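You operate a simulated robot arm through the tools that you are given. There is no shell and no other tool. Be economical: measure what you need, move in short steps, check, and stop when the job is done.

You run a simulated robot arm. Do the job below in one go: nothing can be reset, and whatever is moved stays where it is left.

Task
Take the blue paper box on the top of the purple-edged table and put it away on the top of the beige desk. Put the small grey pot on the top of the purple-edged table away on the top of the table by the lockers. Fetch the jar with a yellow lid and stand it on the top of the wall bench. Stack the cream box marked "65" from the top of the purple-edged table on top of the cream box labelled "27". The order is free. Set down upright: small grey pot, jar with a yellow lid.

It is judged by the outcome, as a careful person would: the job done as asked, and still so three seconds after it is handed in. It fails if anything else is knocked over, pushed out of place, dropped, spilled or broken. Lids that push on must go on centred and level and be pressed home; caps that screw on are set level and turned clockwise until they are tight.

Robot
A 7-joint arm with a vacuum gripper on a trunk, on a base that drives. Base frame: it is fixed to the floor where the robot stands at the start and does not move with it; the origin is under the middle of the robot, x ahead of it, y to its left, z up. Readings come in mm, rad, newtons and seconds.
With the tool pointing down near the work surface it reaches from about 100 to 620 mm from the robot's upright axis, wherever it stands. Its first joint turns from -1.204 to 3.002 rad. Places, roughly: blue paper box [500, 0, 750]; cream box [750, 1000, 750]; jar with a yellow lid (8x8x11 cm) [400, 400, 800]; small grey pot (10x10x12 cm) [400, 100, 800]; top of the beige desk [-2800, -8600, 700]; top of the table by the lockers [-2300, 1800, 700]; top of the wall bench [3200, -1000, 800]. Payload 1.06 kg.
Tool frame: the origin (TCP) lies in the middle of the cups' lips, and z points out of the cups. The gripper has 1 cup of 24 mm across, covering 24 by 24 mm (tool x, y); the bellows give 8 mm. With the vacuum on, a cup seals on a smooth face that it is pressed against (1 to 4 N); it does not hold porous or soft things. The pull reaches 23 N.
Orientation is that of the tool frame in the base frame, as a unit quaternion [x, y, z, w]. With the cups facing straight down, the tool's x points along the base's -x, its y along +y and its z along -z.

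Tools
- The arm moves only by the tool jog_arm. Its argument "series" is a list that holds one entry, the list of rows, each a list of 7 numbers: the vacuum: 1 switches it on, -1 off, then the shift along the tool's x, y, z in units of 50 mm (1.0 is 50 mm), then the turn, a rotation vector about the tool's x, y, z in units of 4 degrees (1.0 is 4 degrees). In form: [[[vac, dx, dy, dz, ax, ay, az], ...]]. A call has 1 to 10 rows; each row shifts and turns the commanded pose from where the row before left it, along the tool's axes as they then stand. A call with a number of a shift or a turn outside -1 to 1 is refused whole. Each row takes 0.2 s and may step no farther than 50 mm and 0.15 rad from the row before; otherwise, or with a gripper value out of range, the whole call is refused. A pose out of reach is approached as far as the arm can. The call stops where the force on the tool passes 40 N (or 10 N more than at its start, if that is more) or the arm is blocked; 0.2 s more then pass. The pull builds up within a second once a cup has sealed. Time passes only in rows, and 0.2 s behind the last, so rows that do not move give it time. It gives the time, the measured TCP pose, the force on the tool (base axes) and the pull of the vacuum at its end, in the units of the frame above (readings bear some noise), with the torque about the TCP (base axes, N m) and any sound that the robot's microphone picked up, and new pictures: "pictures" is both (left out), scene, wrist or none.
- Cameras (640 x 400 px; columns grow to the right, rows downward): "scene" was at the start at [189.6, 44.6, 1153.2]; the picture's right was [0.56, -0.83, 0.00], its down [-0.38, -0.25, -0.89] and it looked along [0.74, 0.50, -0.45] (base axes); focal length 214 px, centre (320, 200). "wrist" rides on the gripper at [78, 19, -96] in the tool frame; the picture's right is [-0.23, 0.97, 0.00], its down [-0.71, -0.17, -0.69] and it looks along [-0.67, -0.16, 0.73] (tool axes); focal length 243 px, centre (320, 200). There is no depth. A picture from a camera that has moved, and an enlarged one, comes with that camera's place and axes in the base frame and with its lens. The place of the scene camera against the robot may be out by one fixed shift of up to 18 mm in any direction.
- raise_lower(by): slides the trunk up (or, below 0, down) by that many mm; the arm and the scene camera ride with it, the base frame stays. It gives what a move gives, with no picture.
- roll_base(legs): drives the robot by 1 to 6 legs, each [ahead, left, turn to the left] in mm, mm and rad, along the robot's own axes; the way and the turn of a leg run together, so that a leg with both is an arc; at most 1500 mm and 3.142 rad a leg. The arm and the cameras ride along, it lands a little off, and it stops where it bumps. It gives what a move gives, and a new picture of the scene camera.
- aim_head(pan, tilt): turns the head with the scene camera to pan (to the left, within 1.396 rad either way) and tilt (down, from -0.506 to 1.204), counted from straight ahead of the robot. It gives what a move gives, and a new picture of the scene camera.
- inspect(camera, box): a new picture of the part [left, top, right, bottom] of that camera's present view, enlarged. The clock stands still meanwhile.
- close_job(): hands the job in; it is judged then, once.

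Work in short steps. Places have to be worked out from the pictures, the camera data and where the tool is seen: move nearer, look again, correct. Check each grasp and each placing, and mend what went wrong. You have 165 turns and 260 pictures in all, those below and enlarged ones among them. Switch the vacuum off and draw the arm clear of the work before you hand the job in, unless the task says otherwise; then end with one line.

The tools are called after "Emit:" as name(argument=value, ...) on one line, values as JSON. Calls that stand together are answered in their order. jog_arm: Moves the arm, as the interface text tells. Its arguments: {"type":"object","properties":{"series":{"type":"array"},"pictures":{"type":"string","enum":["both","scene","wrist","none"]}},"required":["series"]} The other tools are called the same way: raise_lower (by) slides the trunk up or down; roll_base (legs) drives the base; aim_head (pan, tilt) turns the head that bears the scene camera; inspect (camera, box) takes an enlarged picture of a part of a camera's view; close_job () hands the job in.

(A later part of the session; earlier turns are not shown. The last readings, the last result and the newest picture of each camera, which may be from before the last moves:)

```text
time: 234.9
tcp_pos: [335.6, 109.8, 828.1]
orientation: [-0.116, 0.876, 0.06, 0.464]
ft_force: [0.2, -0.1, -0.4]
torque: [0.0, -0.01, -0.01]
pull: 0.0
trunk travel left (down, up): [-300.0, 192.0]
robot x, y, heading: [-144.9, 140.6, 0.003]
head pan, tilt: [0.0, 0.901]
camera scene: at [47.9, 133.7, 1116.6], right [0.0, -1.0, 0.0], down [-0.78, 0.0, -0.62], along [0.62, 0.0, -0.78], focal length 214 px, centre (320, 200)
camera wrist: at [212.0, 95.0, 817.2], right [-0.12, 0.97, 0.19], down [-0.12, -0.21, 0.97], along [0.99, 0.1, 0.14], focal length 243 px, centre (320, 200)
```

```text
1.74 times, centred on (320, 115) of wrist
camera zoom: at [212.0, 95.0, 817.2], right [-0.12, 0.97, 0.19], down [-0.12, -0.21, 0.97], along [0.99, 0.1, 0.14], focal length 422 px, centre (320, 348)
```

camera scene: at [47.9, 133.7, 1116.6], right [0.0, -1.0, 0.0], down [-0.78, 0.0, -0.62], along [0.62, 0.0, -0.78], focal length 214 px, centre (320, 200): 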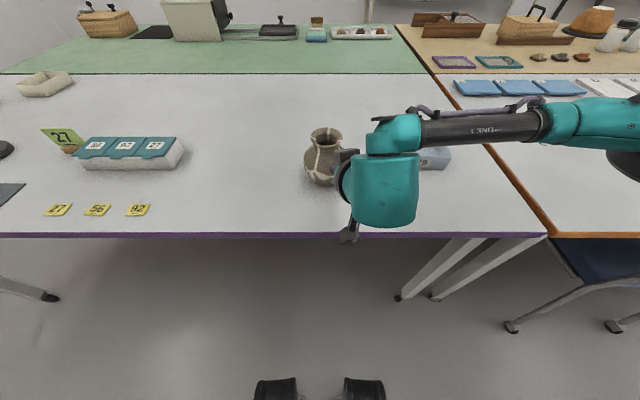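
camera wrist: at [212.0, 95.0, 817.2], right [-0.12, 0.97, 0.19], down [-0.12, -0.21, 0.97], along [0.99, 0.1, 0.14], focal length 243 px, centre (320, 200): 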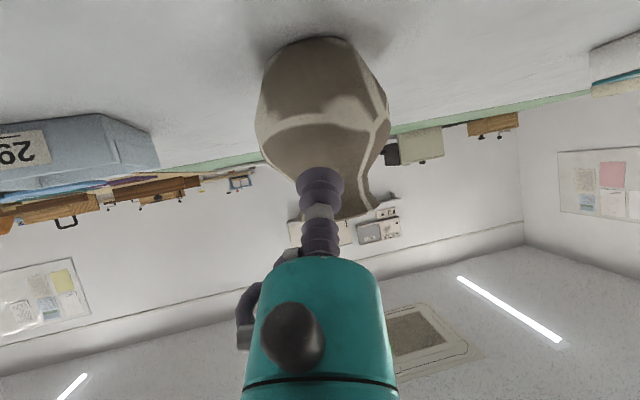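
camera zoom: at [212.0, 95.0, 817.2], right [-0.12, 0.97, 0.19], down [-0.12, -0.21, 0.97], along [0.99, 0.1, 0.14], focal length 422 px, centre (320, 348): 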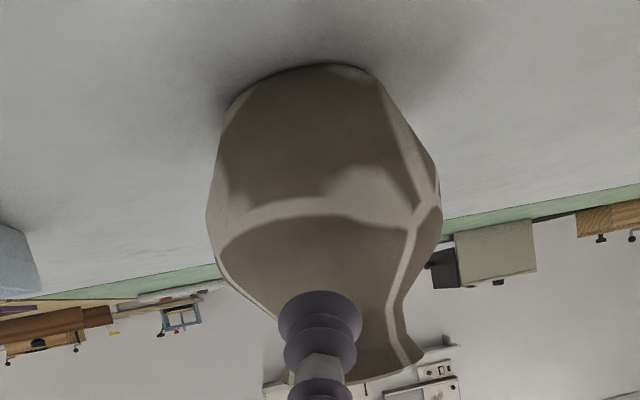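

The cup heads for the middle of the panel. I'll advance with vacuum on in small steps until it seals.

Emit:
jog_arm(series=[[[1, 0, 0, 0.2, 0, 0, 0], [1, 0, 0, 0.1, 0, 0, 0], [1, 0, 0, 0.08, 0, 0, 0], [1, 0, 0, 0, 0, 0, 0]]], pictures="wrist")

```text
time: 235.9
tcp_pos: [350.9, 112.5, 816.4]
orientation: [-0.115, 0.876, 0.06, 0.465]
ft_force: [-0.2, -0.5, 1.0]
torque: [0.0, -0.01, -0.01]
pull: 0.1
trunk travel left (down, up): [-300.0, 192.0]
robot x, y, heading: [-140.9, 144.5, 0.002]
head pan, tilt: [0.0, 0.901]
camera wrist: at [227.3, 99.2, 806.5], right [-0.12, 0.97, 0.19], down [-0.12, -0.21, 0.97], along [0.99, 0.1, 0.14], focal length 243 px, centre (320, 200)
```

wrist: 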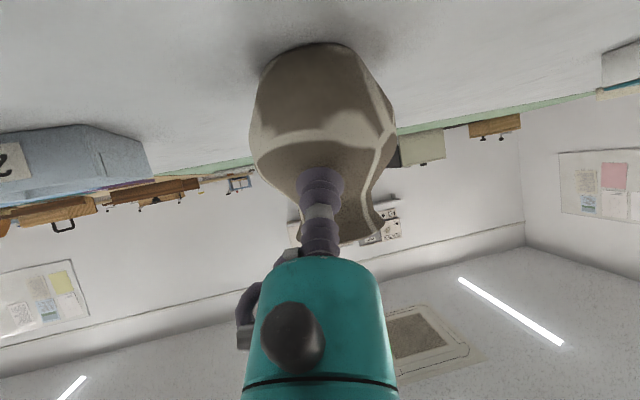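

Emit:
jog_arm(series=[[[1, 0, 0, 0.08, 0, 0, 0], [1, 0, 0, 0, 0, 0, 0]]], pictures="none")

Emit:
jog_arm(series=[[[1, 0, 0, 0.06, 0, 0, 0], [1, 0, 0, 0, 0, 0, 0]]], pictures="none")

```text
time: 236.6
tcp_pos: [354.7, 114.9, 813.3]
orientation: [-0.115, 0.876, 0.059, 0.465]
ft_force: [0.0, 0.6, 0.1]
torque: [-0.03, 0.0, -0.02]
pull: 0.1
trunk travel left (down, up): [-300.0, 192.0]
robot x, y, heading: [-141.1, 140.9, -0.002]
head pan, tilt: [0.0, 0.901]
```

```text
time: 237.2
tcp_pos: [357.2, 115.7, 812.9]
orientation: [-0.115, 0.876, 0.06, 0.464]
ft_force: [0.2, 0.0, -0.1]
torque: [0.04, 0.0, -0.01]
pull: 0.1
trunk travel left (down, up): [-300.0, 192.0]
robot x, y, heading: [-141.7, 139.1, 0.001]
head pan, tilt: [0.0, 0.901]
```

No contact yet; I'll go on in 3 mm steps and look.

Emit:
jog_arm(series=[[[1, 0, 0, 0.06, 0, 0, 0], [1, 0, 0, 0, 0, 0, 0]]], pictures="none")

Emit:
jog_arm(series=[[[1, 0, 0, 0.06, 0, 0, 0], [1, 0, 0, 0, 0, 0, 0]]], pictures="wrist")

```text
time: 237.8
tcp_pos: [359.6, 114.3, 810.8]
orientation: [-0.115, 0.876, 0.06, 0.464]
ft_force: [-1.9, -0.5, 1.3]
torque: [0.03, 0.17, -0.05]
pull: 22.7
trunk travel left (down, up): [-300.0, 192.0]
robot x, y, heading: [-139.7, 137.1, -0.0]
head pan, tilt: [0.0, 0.901]
```

```text
time: 238.3
tcp_pos: [361.9, 116.6, 810.7]
orientation: [-0.115, 0.876, 0.061, 0.465]
ft_force: [-2.7, -0.6, 9.8]
torque: [0.16, 0.1, 0.01]
pull: 23.1
trunk travel left (down, up): [-300.0, 192.0]
robot x, y, heading: [-143.4, 138.0, -0.0]
head pan, tilt: [0.0, 0.901]
camera wrist: at [237.3, 102.3, 799.9], right [-0.12, 0.97, 0.19], down [-0.12, -0.21, 0.97], along [0.98, 0.1, 0.14], focal length 243 px, centre (320, 200)
```

wrist: 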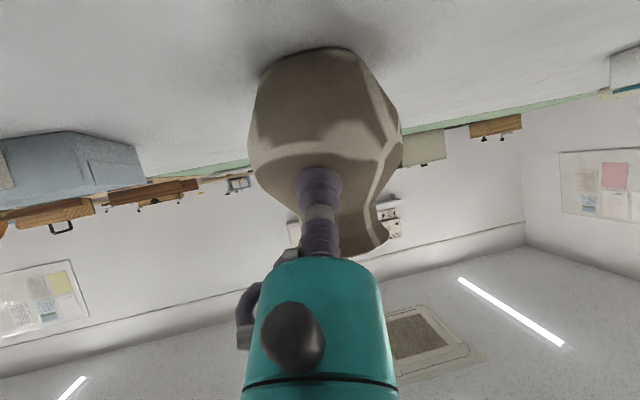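

Sealed. I'll lift straight up (in tool axes −x, −z) gently and check it hangs upright.

Emit:
jog_arm(series=[[[1, -0.05, 0, -0.034, 0, 0, 0], [1, -0.166, 0, -0.112, 0, 0, 0], [1, -0.332, 0, -0.224, 0, 0, 0], [1, -0.498, 0, -0.335, 0, 0, 0], [1, 0, 0, 0, 0, 0, 0], [1, 0, 0, 0, 0, 0, 0]]])

```text
time: 239.8
tcp_pos: [361.2, 116.0, 872.1]
orientation: [-0.115, 0.876, 0.059, 0.464]
ft_force: [-1.2, -0.2, 0.4]
torque: [0.01, -0.03, -0.01]
pull: 0.1
trunk travel left (down, up): [-300.0, 192.0]
robot x, y, heading: [-142.1, 139.5, -0.003]
head pan, tilt: [0.0, 0.901]
camera scene: at [47.9, 133.7, 1116.6], right [0.0, -1.0, 0.0], down [-0.78, 0.0, -0.62], along [0.62, 0.0, -0.78], focal length 214 px, centre (320, 200)
camera wrist: at [237.5, 102.4, 862.6], right [-0.12, 0.97, 0.19], down [-0.12, -0.21, 0.97], along [0.99, 0.1, 0.14], focal length 243 px, centre (320, 200)
```

scene: 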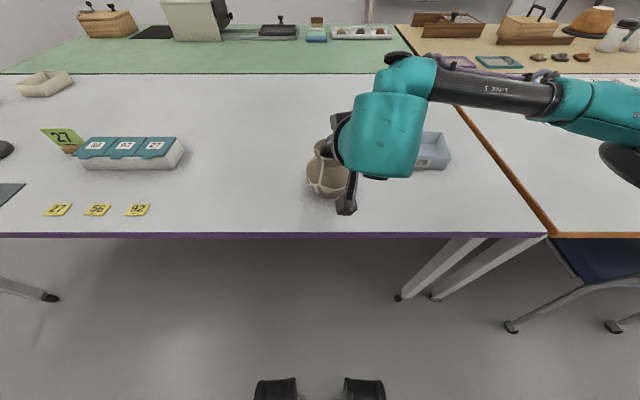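
wrist: 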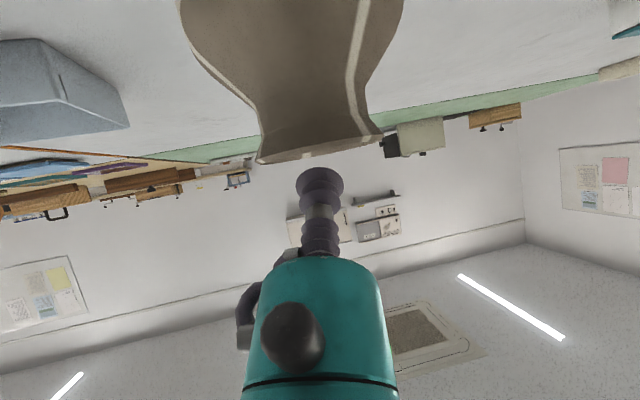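

The seal peeled and the pot stayed standing upright in place. I'll back off along the tool axis and look again.

Emit:
jog_arm(series=[[[-1, 0, 0, -0.9, 0, 0, 0], [-1, 0, 0, -0.9, 0, 0, 0], [-1, 0, 0, 0, 0, 0, 0]]], pictures="wrist")

Emit:
inspect(camera="wrist", box=[240, 0, 400, 170])

Emit:
inspect(camera="scene", box=[270, 110, 390, 200])

```text
time: 240.6
tcp_pos: [289.3, 97.7, 923.4]
orientation: [-0.115, 0.876, 0.06, 0.464]
ft_force: [-0.2, 0.0, 0.8]
torque: [0.01, -0.02, 0.0]
pull: 0.0
trunk travel left (down, up): [-300.0, 192.0]
robot x, y, heading: [-142.9, 144.1, -0.003]
head pan, tilt: [0.0, 0.901]
camera wrist: at [165.8, 83.4, 913.6], right [-0.12, 0.97, 0.19], down [-0.12, -0.21, 0.97], along [0.99, 0.1, 0.14], focal length 243 px, centre (320, 200)
```

wrist: 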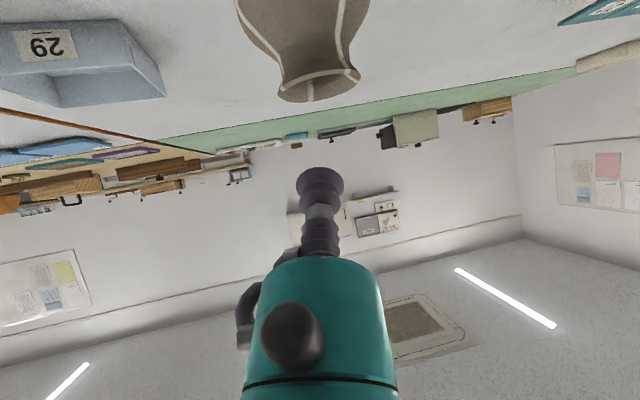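

```text
2.35 times, centred on (320, 85) of wrist
camera zoom: at [165.8, 83.4, 913.6], right [-0.12, 0.97, 0.19], down [-0.12, -0.21, 0.97], along [0.99, 0.1, 0.14], focal length 571 px, centre (320, 471)
```

zoom: 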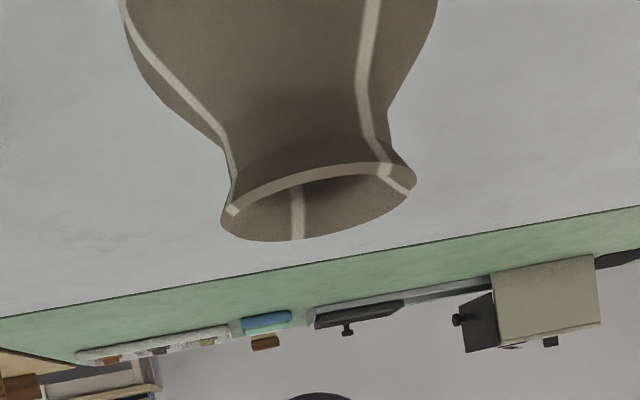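

```text
4.44 times, centred on (330, 155) of scene
camera zoom: at [47.9, 133.7, 1116.6], right [0.0, -1.0, 0.0], down [-0.78, 0.0, -0.62], along [0.62, 0.0, -0.78], focal length 953 px, centre (276, 400)
```

zoom: 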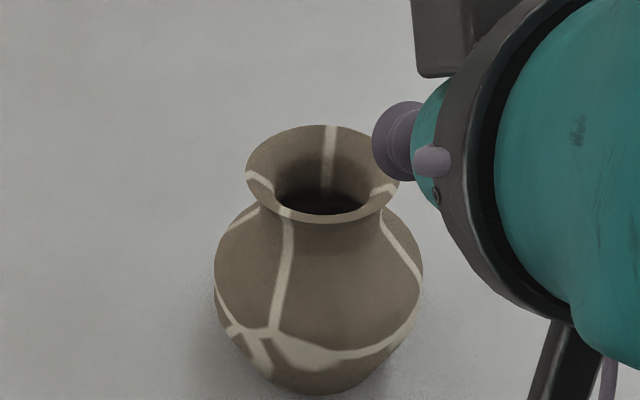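

The pot stands where it was; the shoulder is a straight cone (~31° slope), so a point higher up (z≈829, shorter lever) should hold better. I'll line up with it.

Emit:
jog_arm(series=[[[-1, 0.34, -0.015, 0.6, 0, 0, 0], [-1, 0.33, -0.015, 0.6, 0, 0, 0], [-1, 0, 0, 0.7, 0, 0, 0], [-1, 0, 0, 0, 0, 0, 0]]], pictures="wrist")

Emit:
inspect(camera="wrist", box=[220, 0, 420, 230])

```text
time: 241.6
tcp_pos: [347.6, 110.9, 842.6]
orientation: [-0.117, 0.876, 0.061, 0.465]
ft_force: [-1.3, 0.4, 4.3]
torque: [-0.02, 0.02, -0.03]
pull: 0.0
trunk travel left (down, up): [-300.0, 192.0]
robot x, y, heading: [-140.2, 139.9, -0.001]
head pan, tilt: [0.0, 0.901]
camera wrist: at [224.2, 97.6, 832.3], right [-0.12, 0.97, 0.19], down [-0.12, -0.21, 0.97], along [0.98, 0.1, 0.14], focal length 243 px, centre (320, 200)
```

wrist: 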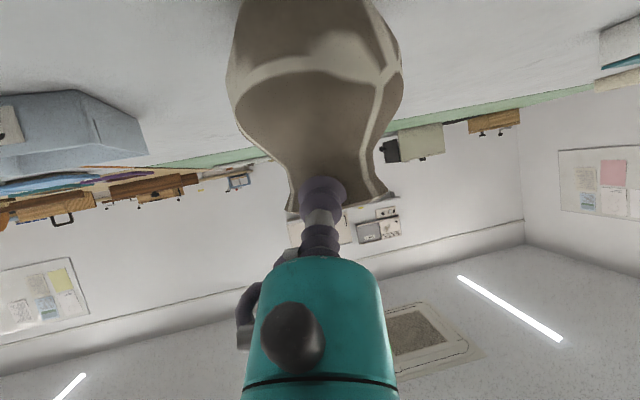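

```text
1.74 times, centred on (320, 115) of wrist
camera zoom: at [224.2, 97.6, 832.3], right [-0.12, 0.97, 0.19], down [-0.12, -0.21, 0.97], along [0.98, 0.1, 0.14], focal length 422 px, centre (320, 348)
```

zoom: 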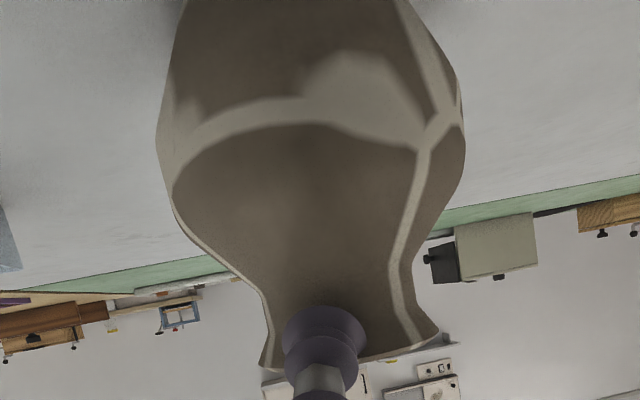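

The cup touched the pot's flared rim here. I'll back off, shift 9 mm lower across the tool axis and approach again.

Emit:
jog_arm(series=[[[-1, 0, 0, -0.5, 0, 0, 0], [-1, 0.2, 0, 0, 0, 0, 0], [-1, 0, 0, 0.5, 0, 0, 0], [-1, 0, 0, 0, 0, 0, 0]]], pictures="wrist")

Emit:
inspect(camera="wrist", box=[220, 0, 420, 230])

```text
time: 242.6
tcp_pos: [344.0, 109.8, 833.4]
orientation: [-0.116, 0.876, 0.06, 0.464]
ft_force: [-0.7, -0.1, 0.7]
torque: [0.03, -0.02, -0.02]
pull: 0.1
trunk travel left (down, up): [-300.0, 192.0]
robot x, y, heading: [-140.7, 138.7, 0.002]
head pan, tilt: [0.0, 0.901]
camera wrist: at [219.2, 95.7, 823.6], right [-0.12, 0.97, 0.19], down [-0.12, -0.21, 0.97], along [0.99, 0.1, 0.14], focal length 243 px, centre (320, 200)
```

wrist: 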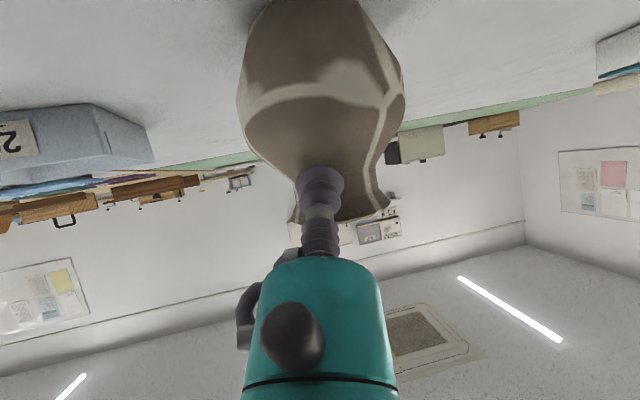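

```text
1.74 times, centred on (320, 115) of wrist
camera zoom: at [219.2, 95.7, 823.6], right [-0.12, 0.97, 0.19], down [-0.12, -0.21, 0.97], along [0.99, 0.1, 0.14], focal length 422 px, centre (320, 348)
```

zoom: 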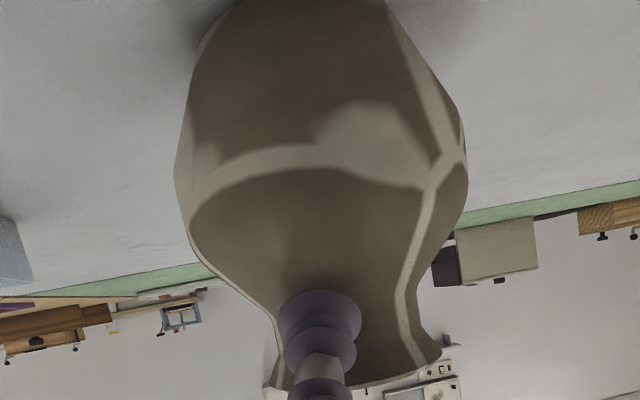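

Clear of the rim now. I'll advance with vacuum on until it seals.

Emit:
jog_arm(series=[[[1, 0, 0, 0.2, 0, 0, 0], [1, 0, 0, 0.1, 0, 0, 0], [1, 0, 0, 0, 0, 0, 0]]], pictures="none")

Emit:
jog_arm(series=[[[1, 0, 0, 0.08, 0, 0, 0], [1, 0, 0, 0, 0, 0, 0]]], pictures="none")

Emit:
jog_arm(series=[[[1, 0, 0, 0.06, 0, 0, 0], [1, 0, 0, 0, 0, 0, 0]]], pictures="none")

```text
time: 243.3
tcp_pos: [354.4, 113.0, 825.3]
orientation: [-0.116, 0.876, 0.06, 0.464]
ft_force: [-0.9, -0.7, 0.6]
torque: [-0.03, -0.02, -0.04]
pull: 0.0
trunk travel left (down, up): [-300.0, 192.0]
robot x, y, heading: [-142.8, 142.6, -0.003]
head pan, tilt: [0.0, 0.901]
```

```text
time: 243.9
tcp_pos: [358.6, 113.6, 821.7]
orientation: [-0.116, 0.876, 0.061, 0.464]
ft_force: [-1.8, -0.8, 1.7]
torque: [-0.04, -0.01, -0.03]
pull: 0.1
trunk travel left (down, up): [-300.0, 192.0]
robot x, y, heading: [-139.1, 139.4, -0.002]
head pan, tilt: [0.0, 0.901]
```

```text
time: 244.6
tcp_pos: [359.7, 114.2, 821.5]
orientation: [-0.115, 0.876, 0.06, 0.464]
ft_force: [-3.5, 0.3, 3.1]
torque: [-0.02, 0.0, -0.03]
pull: 0.1
trunk travel left (down, up): [-300.0, 192.0]
robot x, y, heading: [-141.2, 142.6, 0.0]
head pan, tilt: [0.0, 0.901]
```

Emit:
jog_arm(series=[[[1, 0, 0, 0.04, 0, 0, 0], [1, 0, 0, 0, 0, 0, 0], [1, 0, 0, 0, 0, 0, 0]]], pictures="wrist")

Emit:
inspect(camera="wrist", box=[220, 0, 420, 230])

```text
time: 245.3
tcp_pos: [361.7, 114.0, 820.5]
orientation: [-0.116, 0.876, 0.061, 0.465]
ft_force: [-2.7, -0.8, 3.8]
torque: [0.01, 0.04, -0.01]
pull: 0.0
trunk travel left (down, up): [-300.0, 192.0]
robot x, y, heading: [-137.3, 140.5, -0.001]
head pan, tilt: [0.0, 0.901]
camera wrist: at [237.3, 100.4, 810.2], right [-0.12, 0.97, 0.19], down [-0.12, -0.21, 0.97], along [0.99, 0.1, 0.14], focal length 243 px, centre (320, 200)
```

wrist: 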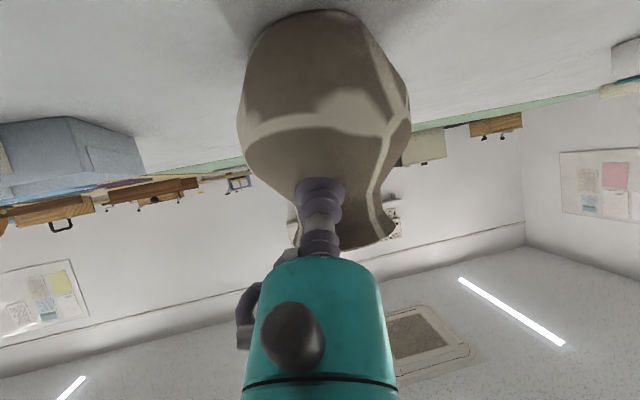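

```text
1.74 times, centred on (320, 115) of wrist
camera zoom: at [237.3, 100.4, 810.2], right [-0.12, 0.97, 0.19], down [-0.12, -0.21, 0.97], along [0.99, 0.1, 0.14], focal length 422 px, centre (320, 348)
```

zoom: 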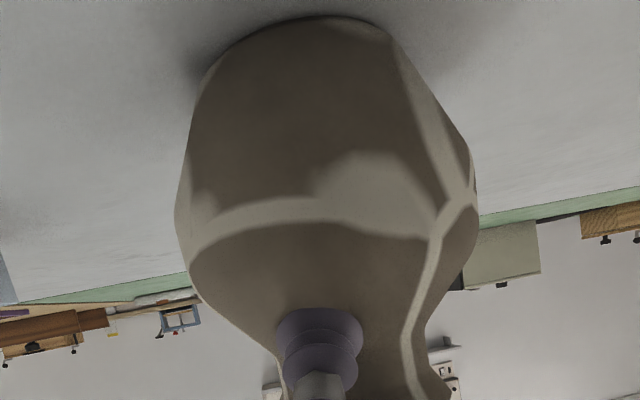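

It does not seal at this height (too near the neck). I'll go back to the lower spot that sealed, then weigh the pot with tiny lifts.

Emit:
jog_arm(series=[[[-1, 0, 0, -0.4, 0, 0, 0], [-1, 0.18, 0, 0, 0, 0, 0], [1, 0, 0, 0.2, 0, 0, 0], [1, 0, 0, 0.12, 0, 0, 0], [1, 0, 0, 0.06, 0, 0, 0], [1, 0, 0, 0, 0, 0, 0]]], pictures="none")

```text
time: 246.8
tcp_pos: [355.1, 112.1, 815.5]
orientation: [-0.115, 0.875, 0.06, 0.466]
ft_force: [-2.9, -1.2, 18.4]
torque: [0.0, 0.28, 0.11]
pull: 22.9
trunk travel left (down, up): [-300.0, 192.0]
robot x, y, heading: [-143.6, 144.9, 0.001]
head pan, tilt: [0.0, 0.901]
```

Sealed again, but loaded upward by ~18 N. I'll ease up by 2 mm steps and read the forces.

Emit:
jog_arm(series=[[[1, -0.033, 0, -0.022, 0, 0, 0], [1, 0, 0, 0, 0, 0, 0]]], pictures="none")

Emit:
jog_arm(series=[[[1, -0.033, 0, -0.022, 0, 0, 0], [1, 0, 0, 0, 0, 0, 0]]], pictures="wrist")

```text
time: 247.3
tcp_pos: [355.1, 113.4, 815.3]
orientation: [-0.116, 0.877, 0.06, 0.463]
ft_force: [0.3, 0.0, 8.2]
torque: [0.15, 0.2, -0.01]
pull: 22.6
trunk travel left (down, up): [-300.0, 192.0]
robot x, y, heading: [-141.0, 139.2, 0.001]
head pan, tilt: [0.0, 0.901]
```

```text
time: 247.9
tcp_pos: [356.1, 112.9, 817.1]
orientation: [-0.116, 0.877, 0.06, 0.462]
ft_force: [1.1, 1.0, 0.4]
torque: [-0.05, 0.12, 0.01]
pull: 23.1
trunk travel left (down, up): [-300.0, 192.0]
robot x, y, heading: [-141.5, 139.2, 0.003]
head pan, tilt: [0.0, 0.901]
camera wrist: at [232.1, 99.0, 806.7], right [-0.12, 0.97, 0.19], down [-0.12, -0.21, 0.97], along [0.99, 0.1, 0.14], focal length 243 px, centre (320, 200)
```

wrist: 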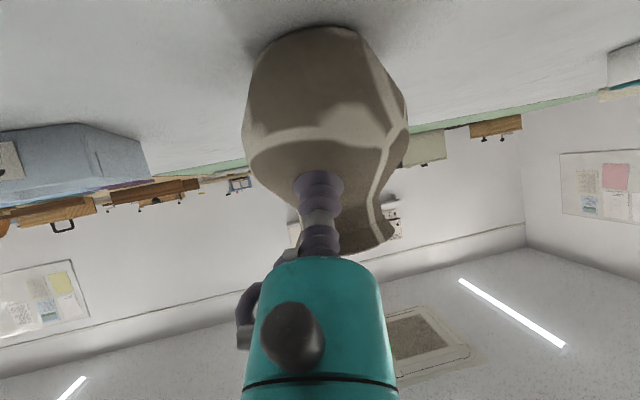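

Balanced now. I'll continue in 1 mm lifts and read the force.

Emit:
jog_arm(series=[[[1, -0.0166, 0, -0.0112, 0, 0, 0], [1, 0, 0, 0, 0, 0, 0]]], pictures="none")

Emit:
jog_arm(series=[[[1, -0.0166, 0, -0.0112, 0, 0, 0], [1, 0, 0, 0, 0, 0, 0]]], pictures="none")

Emit:
jog_arm(series=[[[1, -0.0166, 0, -0.0112, 0, 0, 0], [1, 0, 0, 0, 0, 0, 0]]], pictures="none")

```text
time: 248.6
tcp_pos: [355.9, 113.5, 819.3]
orientation: [-0.116, 0.877, 0.06, 0.463]
ft_force: [-0.2, -0.7, -0.5]
torque: [-0.01, 0.18, 0.0]
pull: 23.2
trunk travel left (down, up): [-300.0, 192.0]
robot x, y, heading: [-141.6, 136.9, -0.0]
head pan, tilt: [0.0, 0.901]
```

```text
time: 249.2
tcp_pos: [355.2, 112.7, 819.7]
orientation: [-0.115, 0.876, 0.06, 0.464]
ft_force: [-0.8, -0.2, -0.1]
torque: [-0.04, 0.13, 0.0]
pull: 23.2
trunk travel left (down, up): [-300.0, 192.0]
robot x, y, heading: [-138.5, 142.2, -0.003]
head pan, tilt: [0.0, 0.901]
```

```text
time: 249.8
tcp_pos: [354.9, 113.1, 819.7]
orientation: [-0.116, 0.876, 0.06, 0.464]
ft_force: [-0.4, 0.6, 0.0]
torque: [-0.03, 0.14, 0.02]
pull: 22.6
trunk travel left (down, up): [-300.0, 192.0]
robot x, y, heading: [-137.7, 141.0, 0.002]
head pan, tilt: [0.0, 0.901]
```

Emit:
jog_arm(series=[[[1, -0.033, 0, -0.022, 0, 0, 0], [1, 0, 0, 0, 0, 0, 0]]], pictures="none")

Emit:
jog_arm(series=[[[1, -0.033, 0, -0.022, 0, 0, 0], [1, 0, 0, 0, 0, 0, 0]]], pictures="none")

Emit:
jog_arm(series=[[[1, -0.033, 0, -0.022, 0, 0, 0], [1, 0, 0, 0, 0, 0, 0]]], pictures="wrist")

```text
time: 250.3
tcp_pos: [356.8, 112.8, 821.8]
orientation: [-0.115, 0.876, 0.06, 0.465]
ft_force: [-1.1, -0.5, -4.2]
torque: [-0.06, 0.2, -0.01]
pull: 22.6
trunk travel left (down, up): [-300.0, 192.0]
robot x, y, heading: [-139.5, 138.7, 0.002]
head pan, tilt: [0.0, 0.901]
```

```text
time: 250.9
tcp_pos: [356.3, 114.1, 822.7]
orientation: [-0.115, 0.877, 0.06, 0.463]
ft_force: [-0.1, -0.9, -3.9]
torque: [-0.05, 0.2, 0.03]
pull: 23.2
trunk travel left (down, up): [-300.0, 192.0]
robot x, y, heading: [-140.9, 141.4, -0.001]
head pan, tilt: [0.0, 0.901]
```

```text
time: 251.6
tcp_pos: [356.4, 114.2, 826.2]
orientation: [-0.115, 0.877, 0.06, 0.464]
ft_force: [0.1, 0.6, -5.4]
torque: [-0.08, 0.21, 0.01]
pull: 23.5
trunk travel left (down, up): [-300.0, 192.0]
robot x, y, heading: [-141.6, 140.4, -0.004]
head pan, tilt: [0.0, 0.901]
camera wrist: at [232.5, 99.1, 816.3], right [-0.12, 0.97, 0.19], down [-0.12, -0.21, 0.97], along [0.99, 0.1, 0.14], focal length 243 px, centre (320, 200)
```

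wrist: 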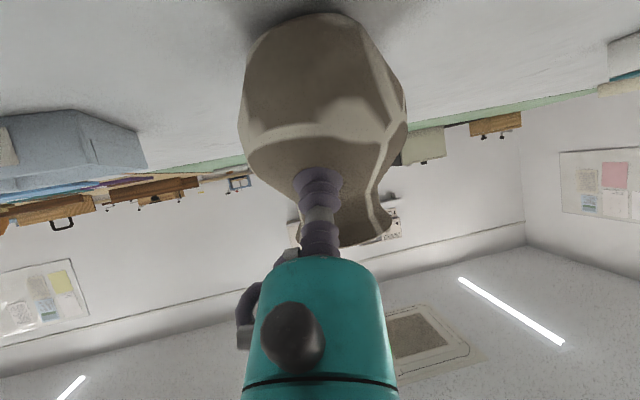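

The pot weighs about 5 N and follows with 0.21 N m load — near the limit. I'll lift on slowly, 2 mm per row.

Emit:
jog_arm(series=[[[1, -0.033, 0, -0.022, 0, 0, 0], [1, -0.033, 0, -0.022, 0, 0, 0], [1, -0.033, 0, -0.022, 0, 0, 0], [1, -0.033, 0, -0.022, 0, 0, 0], [1, -0.033, 0, -0.022, 0, 0, 0], [1, 0, 0, 0, 0, 0, 0]]], pictures="both")

```text
time: 252.9
tcp_pos: [357.2, 113.3, 837.6]
orientation: [-0.115, 0.877, 0.06, 0.463]
ft_force: [0.0, -0.3, -5.6]
torque: [-0.04, 0.18, 0.02]
pull: 23.0
trunk travel left (down, up): [-300.0, 192.0]
robot x, y, heading: [-142.0, 136.4, -0.0]
head pan, tilt: [0.0, 0.901]
camera scene: at [48.2, 133.7, 1116.6], right [0.0, -1.0, 0.0], down [-0.78, 0.0, -0.62], along [0.62, 0.0, -0.78], focal length 214 px, centre (320, 200)
camera wrist: at [232.4, 99.3, 826.2], right [-0.12, 0.97, 0.19], down [-0.12, -0.21, 0.97], along [0.99, 0.1, 0.14], focal length 243 px, centre (320, 200)
```

scene: 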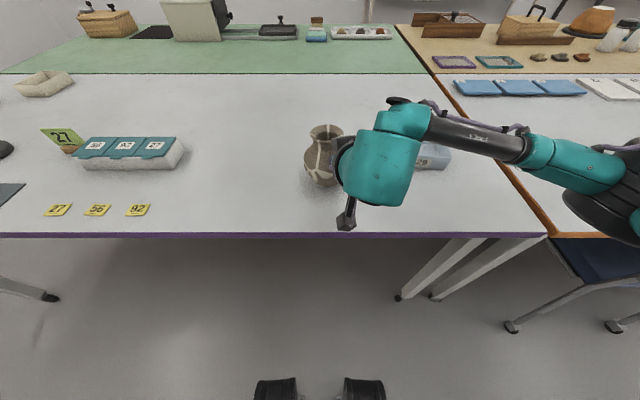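
wrist: 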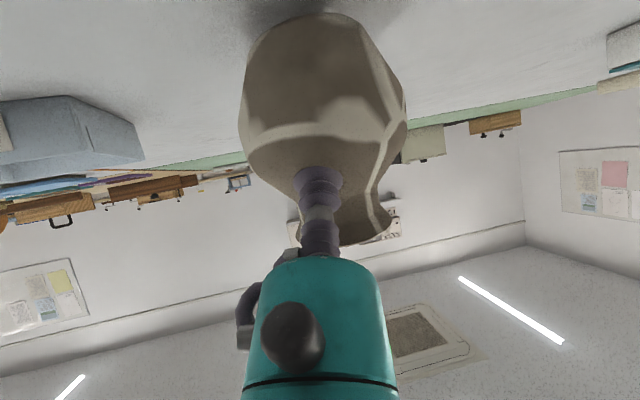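

It's airborne and held (5.6 N). I'll raise it 40 mm more smoothly, then tilt the tool upright by ~28° to shorten the lever for travel.

Emit:
jog_arm(series=[[[1, -0.05, 0, -0.034, 0, 0, 0], [1, -0.066, 0, -0.045, 0, 0, 0], [1, -0.066, 0, -0.045, 0, 0, 0], [1, -0.066, 0, -0.045, 0, 0, 0], [1, -0.066, 0, -0.045, 0, 0, 0], [1, -0.066, 0, -0.045, 0, 0, 0], [1, -0.066, 0, -0.045, 0, 0, 0], [1, -0.066, 0, -0.045, 0, 0, 0], [1, -0.066, 0, -0.045, 0, 0, 0], [1, -0.05, 0, -0.034, 0, 0, 0]]], pictures="none")

Emit:
jog_arm(series=[[[1, 0, 0, 0, 0, 0.4, 0], [1, 0, 0, 0, 0, 0.6, 0], [1, 0, 0, 0, 0, 0.7, 0], [1, 0, 0, 0, 0, 0.7, 0], [1, 0, 0, 0, 0, 0.7, 0], [1, 0, 0, 0, 0, 0.7, 0], [1, 0, 0, 0, 0, 0.7, 0], [1, 0, 0, 0, 0, 0.7, 0], [1, 0, 0, 0, 0, 0.7, 0], [1, 0, 0, 0, 0, 0.5, 0]]], pictures="both")

```text
time: 255.2
tcp_pos: [356.5, 112.9, 874.1]
orientation: [-0.117, 0.876, 0.061, 0.463]
ft_force: [0.6, -0.6, -4.9]
torque: [-0.07, 0.17, 0.06]
pull: 22.5
trunk travel left (down, up): [-300.0, 192.0]
robot x, y, heading: [-140.9, 139.9, -0.001]
head pan, tilt: [0.0, 0.901]
```

```text
time: 257.4
tcp_pos: [356.3, 112.6, 873.6]
orientation: [-0.127, 0.957, 0.032, 0.257]
ft_force: [-0.1, 0.5, -3.9]
torque: [-0.08, 0.13, 0.02]
pull: 22.9
trunk travel left (down, up): [-300.0, 192.0]
robot x, y, heading: [-143.3, 137.8, -0.003]
head pan, tilt: [0.0, 0.901]
camera scene: at [48.2, 133.7, 1116.6], right [0.0, -1.0, 0.0], down [-0.78, 0.0, -0.62], along [0.62, 0.0, -0.78], focal length 214 px, centre (320, 200)
camera wrist: at [240.0, 101.0, 918.5], right [-0.06, 0.99, 0.12], down [0.3, -0.09, 0.95], along [0.95, 0.09, -0.3], focal length 243 px, centre (320, 200)
```

scene: 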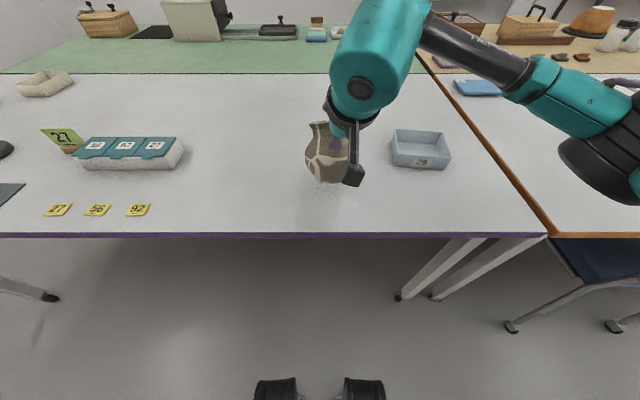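
wrist: 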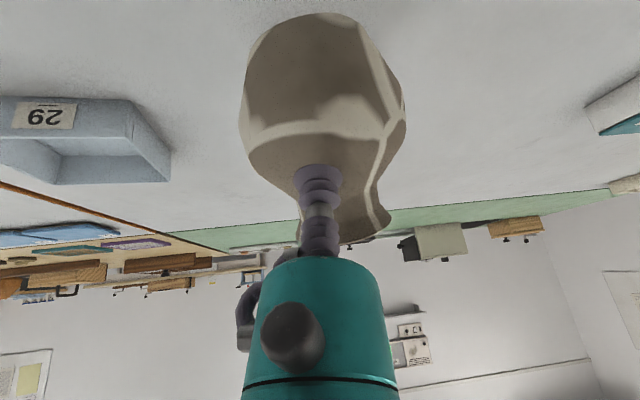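

Load dropped to 0.13 N m with the pot tilted ~26°. I'll raise it and draw it nearer, smoothly, before driving.

Emit:
jog_arm(series=[[[1, -0.05, 0, -0.086, 0, 0, 0], [1, -0.1, 0, -0.172, 0, 0, 0], [1, -0.1, 0, -0.172, 0, 0, 0], [1, -0.1, 0, -0.172, 0, 0, 0], [1, -0.1, 0, -0.172, 0, 0, 0], [1, -0.1, 0, -0.172, 0, 0, 0], [1, -0.1, 0, -0.172, 0, 0, 0], [1, -0.1, 0, -0.172, 0, 0, 0], [1, -0.05, 0, -0.086, 0, 0, 0]]], pictures="none")

Emit:
jog_arm(series=[[[1, 0.1, 0, -0.06, 0, 0, 0], [1, 0.2, 0, -0.12, 0, 0, 0], [1, 0.2, 0, -0.12, 0, 0, 0], [1, 0.2, 0, -0.12, 0, 0, 0], [1, 0.2, 0, -0.12, 0, 0, 0], [1, 0.2, 0, -0.12, 0, 0, 0], [1, 0.2, 0, -0.12, 0, 0, 0], [1, 0.1, 0, -0.06, 0, 0, 0]]], pictures="none")

Emit:
roll_base(legs=[[-300, 0, 0]])

```text
time: 259.4
tcp_pos: [355.8, 113.1, 954.2]
orientation: [-0.127, 0.958, 0.034, 0.257]
ft_force: [0.1, 0.8, -4.1]
torque: [-0.02, 0.12, 0.05]
pull: 23.1
trunk travel left (down, up): [-300.0, 192.0]
robot x, y, heading: [-141.3, 142.3, -0.002]
head pan, tilt: [0.0, 0.901]
```

```text
time: 261.1
tcp_pos: [278.7, 93.2, 954.2]
orientation: [-0.126, 0.957, 0.033, 0.258]
ft_force: [0.0, 0.3, -3.5]
torque: [-0.03, 0.12, 0.02]
pull: 23.3
trunk travel left (down, up): [-300.0, 192.0]
robot x, y, heading: [-141.0, 139.1, 0.0]
head pan, tilt: [0.0, 0.901]
```

```text
time: 263.2
tcp_pos: [-21.0, 91.6, 955.0]
orientation: [-0.127, 0.957, 0.034, 0.258]
ft_force: [-0.6, 0.6, -3.9]
torque: [-0.02, 0.14, 0.0]
pull: 23.2
trunk travel left (down, up): [-300.0, 192.0]
robot x, y, heading: [-438.4, 136.7, -0.003]
head pan, tilt: [0.0, 0.901]
camera scene: at [-249.9, 133.9, 1116.6], right [0.0, -1.0, 0.0], down [-0.78, 0.0, -0.62], along [0.62, 0.0, -0.78], focal length 214 px, centre (320, 200)
```

scene: 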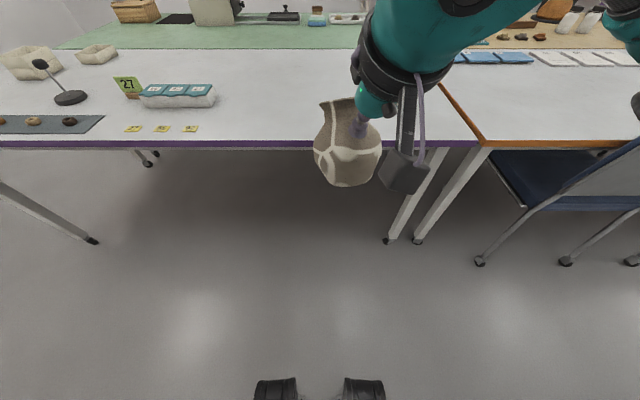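

The pot is steady. Crates stand at about (−1270, 690), so I'll go left first to y≈1640, then turn left and look for the table by the lockers.

Emit:
roll_base(legs=[[0, 1500, 0], [0, 0, 1.571]])

Emit:
aim_head(pan=1.2, tilt=0.3)

```text
time: 280.2
tcp_pos: [-397.7, 2052.1, 955.0]
orientation: [0.769, -0.585, -0.206, -0.157]
ft_force: [0.1, -1.0, -4.2]
torque: [-0.08, -0.02, 0.02]
pull: 23.0
trunk travel left (down, up): [-300.0, 192.0]
robot x, y, heading: [-443.7, 1632.4, 1.578]
head pan, tilt: [0.0, 0.901]
camera scene: at [-430.0, 1804.0, 1116.6], right [1.0, 0.01, 0.0], down [0.01, -0.78, -0.62], along [-0.01, 0.62, -0.78], focal length 214 px, centre (320, 200)
```

scene: 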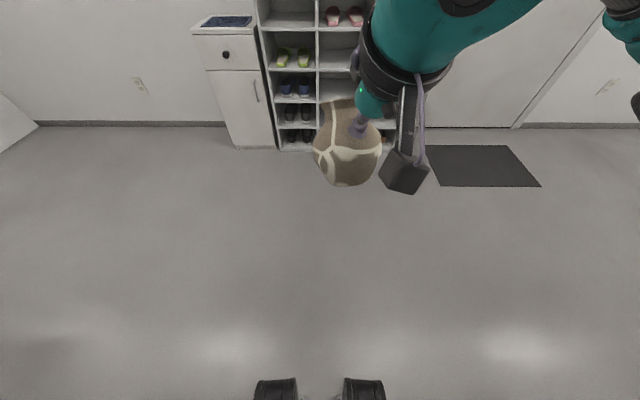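

```text
time: 281.6
tcp_pos: [-397.1, 2052.6, 954.8]
orientation: [0.769, -0.585, -0.206, -0.157]
ft_force: [-0.4, 0.5, -4.6]
torque: [-0.13, -0.04, 0.0]
pull: 23.3
trunk travel left (down, up): [-300.0, 192.0]
robot x, y, heading: [-442.3, 1633.0, 1.581]
head pan, tilt: [1.201, 0.3]
camera scene: at [-516.7, 1761.6, 1168.8], right [0.35, 0.93, 0.0], down [0.28, -0.11, -0.96], along [-0.89, 0.34, -0.3], focal length 214 px, centre (320, 200)
```

scene: 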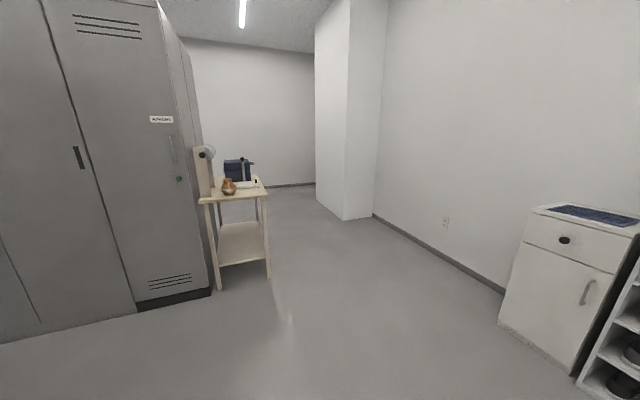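

The small table beside the lockers is in view with some items on it. I'll turn to face it and look closer.

Emit:
roll_base(legs=[[0, 0, 1.561], [500, 0, 0]])

Emit:
aim_head(pan=0.15, tilt=0.35)

Emit:
inspect(camera="scene", box=[200, 140, 440, 290])

```text
time: 288.4
tcp_pos: [-1353.5, 1683.0, 954.3]
orientation: [0.957, 0.126, -0.257, 0.033]
ft_force: [-1.2, 0.2, -3.5]
torque: [0.05, -0.12, 0.01]
pull: 23.0
trunk travel left (down, up): [-300.0, 192.0]
robot x, y, heading: [-935.4, 1635.2, 3.138]
head pan, tilt: [1.201, 0.3]
camera scene: at [-1058.2, 1542.1, 1168.8], right [-0.93, 0.36, 0.0], down [0.11, 0.28, -0.96], along [-0.35, -0.89, -0.3], focal length 214 px, centre (320, 200)
```

scene: 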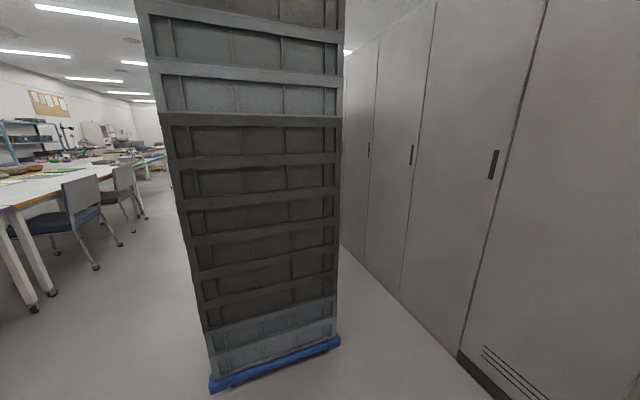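

```text
time: 289.7
tcp_pos: [-1353.4, 1684.1, 954.3]
orientation: [0.957, 0.126, -0.257, 0.033]
ft_force: [-0.4, -1.3, -3.9]
torque: [0.08, -0.15, -0.02]
pull: 22.0
trunk travel left (down, up): [-300.0, 192.0]
robot x, y, heading: [-934.4, 1632.8, 3.14]
head pan, tilt: [0.15, 0.351]
camera scene: at [-1116.2, 1615.2, 1164.1], right [-0.15, 0.99, 0.0], down [0.34, 0.05, -0.94], along [-0.93, -0.14, -0.34], focal length 214 px, centre (320, 200)
```

scene: 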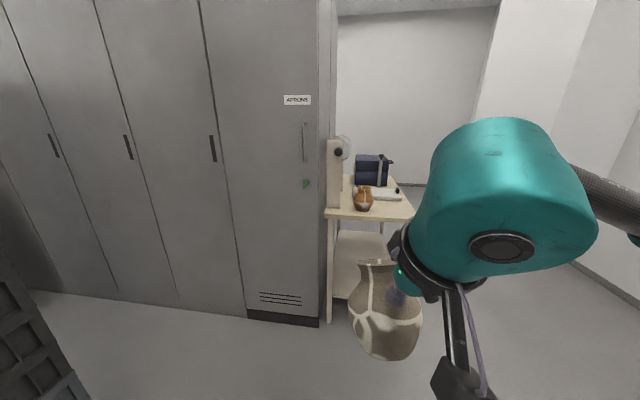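

```text
2.67 times, centred on (320, 215) of scene
camera zoom: at [-1116.2, 1615.2, 1164.1], right [-0.15, 0.99, 0.0], down [0.34, 0.05, -0.94], along [-0.93, -0.14, -0.34], focal length 572 px, centre (320, 160)
```

zoom: 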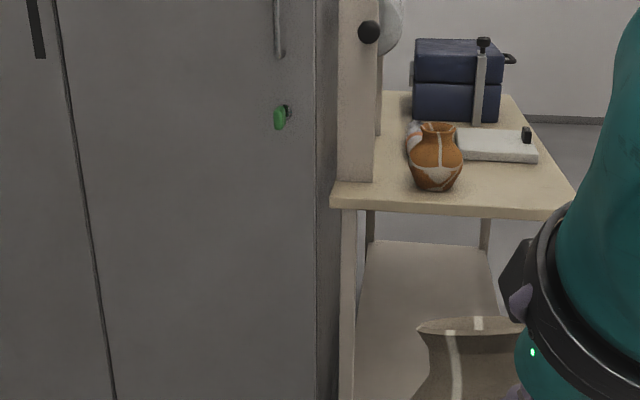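

The table's free patch is at the front right: about (−2165, 1830), beside the orange pot (−2183, 1692). I'll line up to the right and drive closer.

Emit:
roll_base(legs=[[0, -185, 0], [450, 0, 0]])

Emit:
aim_head(pan=0.0, tilt=0.55)

```text
time: 294.2
tcp_pos: [-1798.5, 1868.2, 954.8]
orientation: [0.958, 0.126, -0.257, 0.033]
ft_force: [0.2, 0.4, -4.5]
torque: [0.08, -0.13, 0.03]
pull: 23.7
trunk travel left (down, up): [-300.0, 192.0]
robot x, y, heading: [-1378.1, 1818.9, 3.14]
head pan, tilt: [0.15, 0.351]
camera scene: at [-1560.1, 1800.3, 1164.1], right [-0.15, 0.99, 0.0], down [0.34, 0.05, -0.94], along [-0.93, -0.14, -0.34], focal length 214 px, centre (320, 200)
```

scene: 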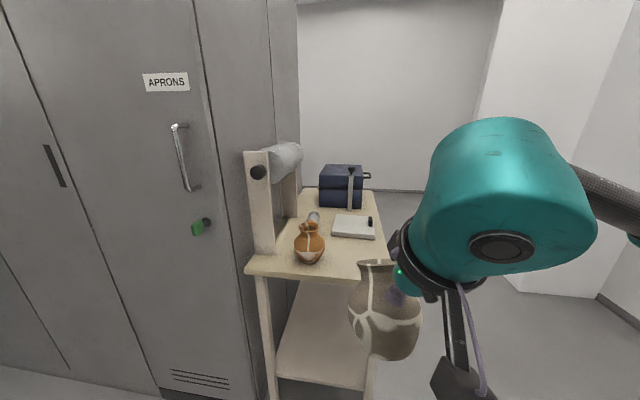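

```text
time: 294.9
tcp_pos: [-1797.5, 1868.1, 953.7]
orientation: [0.958, 0.125, -0.257, 0.033]
ft_force: [0.1, -0.1, -4.1]
torque: [0.05, -0.11, 0.02]
pull: 23.4
trunk travel left (down, up): [-300.0, 192.0]
robot x, y, heading: [-1376.4, 1820.4, 3.144]
head pan, tilt: [0.0, 0.55]
camera scene: at [-1557.6, 1814.2, 1145.9], right [0.0, 1.0, 0.0], down [0.52, 0.0, -0.85], along [-0.85, 0.0, -0.52], focal length 214 px, centre (320, 200)
```

scene: 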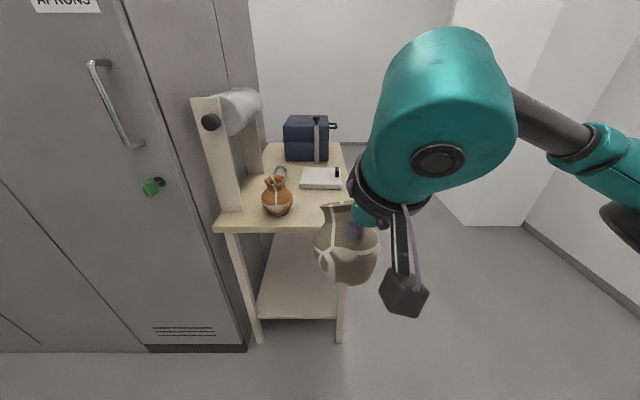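

With two views the table top is at z≈710, front edge x≈−2108, y 1490–1945; the spot (−2215, 1835) is free. I'll drive 300 mm nearer.

Emit:
roll_base(legs=[[300, 0, 0]])

Emit:
aim_head(pan=0.2, tilt=0.9)

```text
time: 297.0
tcp_pos: [-2101.9, 1867.5, 954.8]
orientation: [0.957, 0.126, -0.258, 0.033]
ft_force: [0.6, 0.3, -4.7]
torque: [0.03, -0.11, 0.05]
pull: 23.5
trunk travel left (down, up): [-300.0, 192.0]
robot x, y, heading: [-1683.0, 1818.1, -3.134]
head pan, tilt: [0.0, 0.55]
camera scene: at [-1861.8, 1813.9, 1145.8], right [0.0, 1.0, 0.0], down [0.52, 0.0, -0.85], along [-0.85, 0.0, -0.52], focal length 214 px, centre (320, 200)
```

scene: 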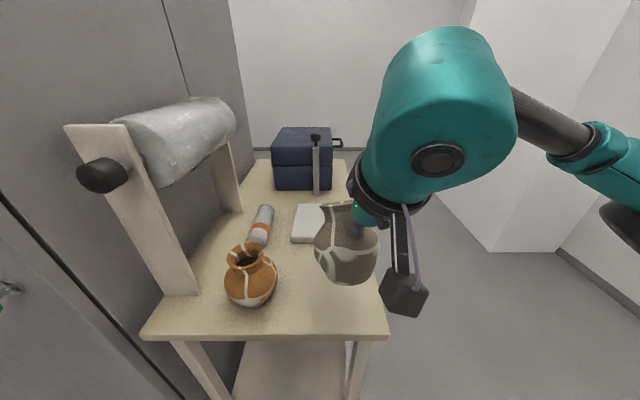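

```text
time: 297.8
tcp_pos: [-2100.2, 1867.4, 953.7]
orientation: [0.957, 0.127, -0.257, 0.034]
ft_force: [0.6, 0.3, -3.6]
torque: [0.03, -0.12, 0.03]
pull: 22.7
trunk travel left (down, up): [-300.0, 192.0]
robot x, y, heading: [-1686.0, 1822.0, -3.141]
head pan, tilt: [0.201, 0.901]
camera scene: at [-1845.7, 1798.9, 1116.6], right [-0.2, 0.98, 0.0], down [0.77, 0.16, -0.62], along [-0.61, -0.12, -0.78], focal length 214 px, centre (320, 200)
```

scene: 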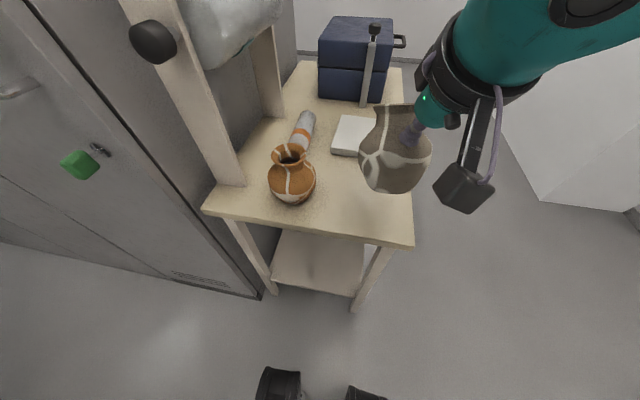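

The table corners and free spot are confirmed. I'll extend the pot smoothly over the spot and turn it back upright.

Emit:
jog_arm(series=[[[1, -0.1, 0, 0.06, 0, 0, 0], [1, -0.2, 0, 0.12, 0, 0, 0], [1, -0.2, 0, 0.12, 0, 0, 0], [1, -0.2, 0, 0.12, 0, 0, 0], [1, -0.2, 0, 0.12, 0, 0, 0], [1, -0.15, 0, 0.08, 0, 0, 0], [1, -0.1, 0, 0.06, 0, 0, 0]]], pictures="none")

Emit:
jog_arm(series=[[[1, 0, 0, 0, 0, -0.4, 0], [1, 0, 0, 0, 0, -0.6, 0], [1, 0, 0, 0, 0, -0.7, 0], [1, 0, 0, 0, 0, -0.7, 0], [1, 0, 0, 0, 0, -0.7, 0], [1, 0, 0, 0, 0, -0.7, 0], [1, 0, 0, 0, 0, -0.7, 0], [1, 0, 0, 0, 0, -0.7, 0], [1, 0, 0, 0, 0, -0.6, 0], [1, 0, 0, 0, 0, -0.4, 0]]], pictures="both")

```text
time: 299.4
tcp_pos: [-2165.7, 1850.7, 954.5]
orientation: [0.957, 0.127, -0.258, 0.033]
ft_force: [0.5, 0.6, -3.9]
torque: [0.04, -0.13, 0.01]
pull: 23.1
trunk travel left (down, up): [-300.0, 192.0]
robot x, y, heading: [-1683.9, 1815.7, -3.14]
head pan, tilt: [0.201, 0.901]
```

```text
time: 301.6
tcp_pos: [-2166.6, 1848.9, 953.6]
orientation: [0.879, 0.117, -0.458, 0.061]
ft_force: [0.3, -0.4, -4.3]
torque: [0.14, -0.23, 0.0]
pull: 22.6
trunk travel left (down, up): [-300.0, 192.0]
robot x, y, heading: [-1682.7, 1819.5, -3.146]
head pan, tilt: [0.201, 0.901]
camera scene: at [-1845.7, 1798.9, 1116.6], right [-0.2, 0.98, 0.0], down [0.77, 0.16, -0.62], along [-0.61, -0.12, -0.78], focal length 214 px, centre (320, 200)
camera wrist: at [-2042.1, 1863.1, 945.5], right [0.12, -0.97, 0.19], down [0.1, 0.2, 0.97], along [-0.99, -0.1, 0.13], focal length 243 px, centre (320, 200)
```

scene: 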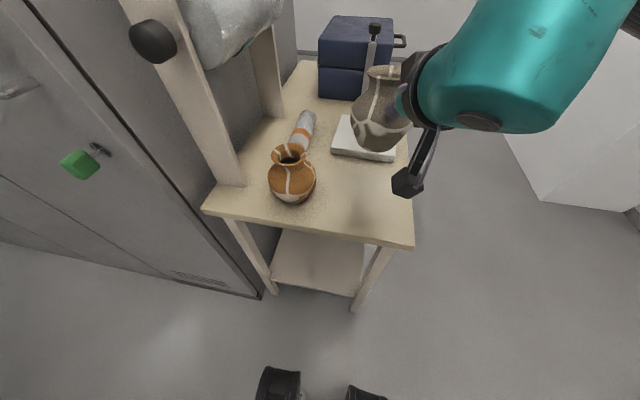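
wrist: 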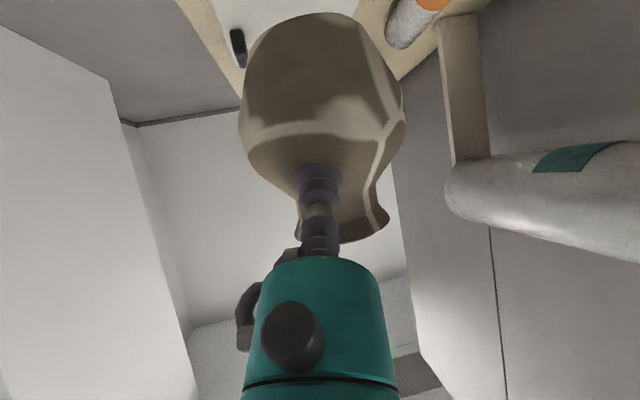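

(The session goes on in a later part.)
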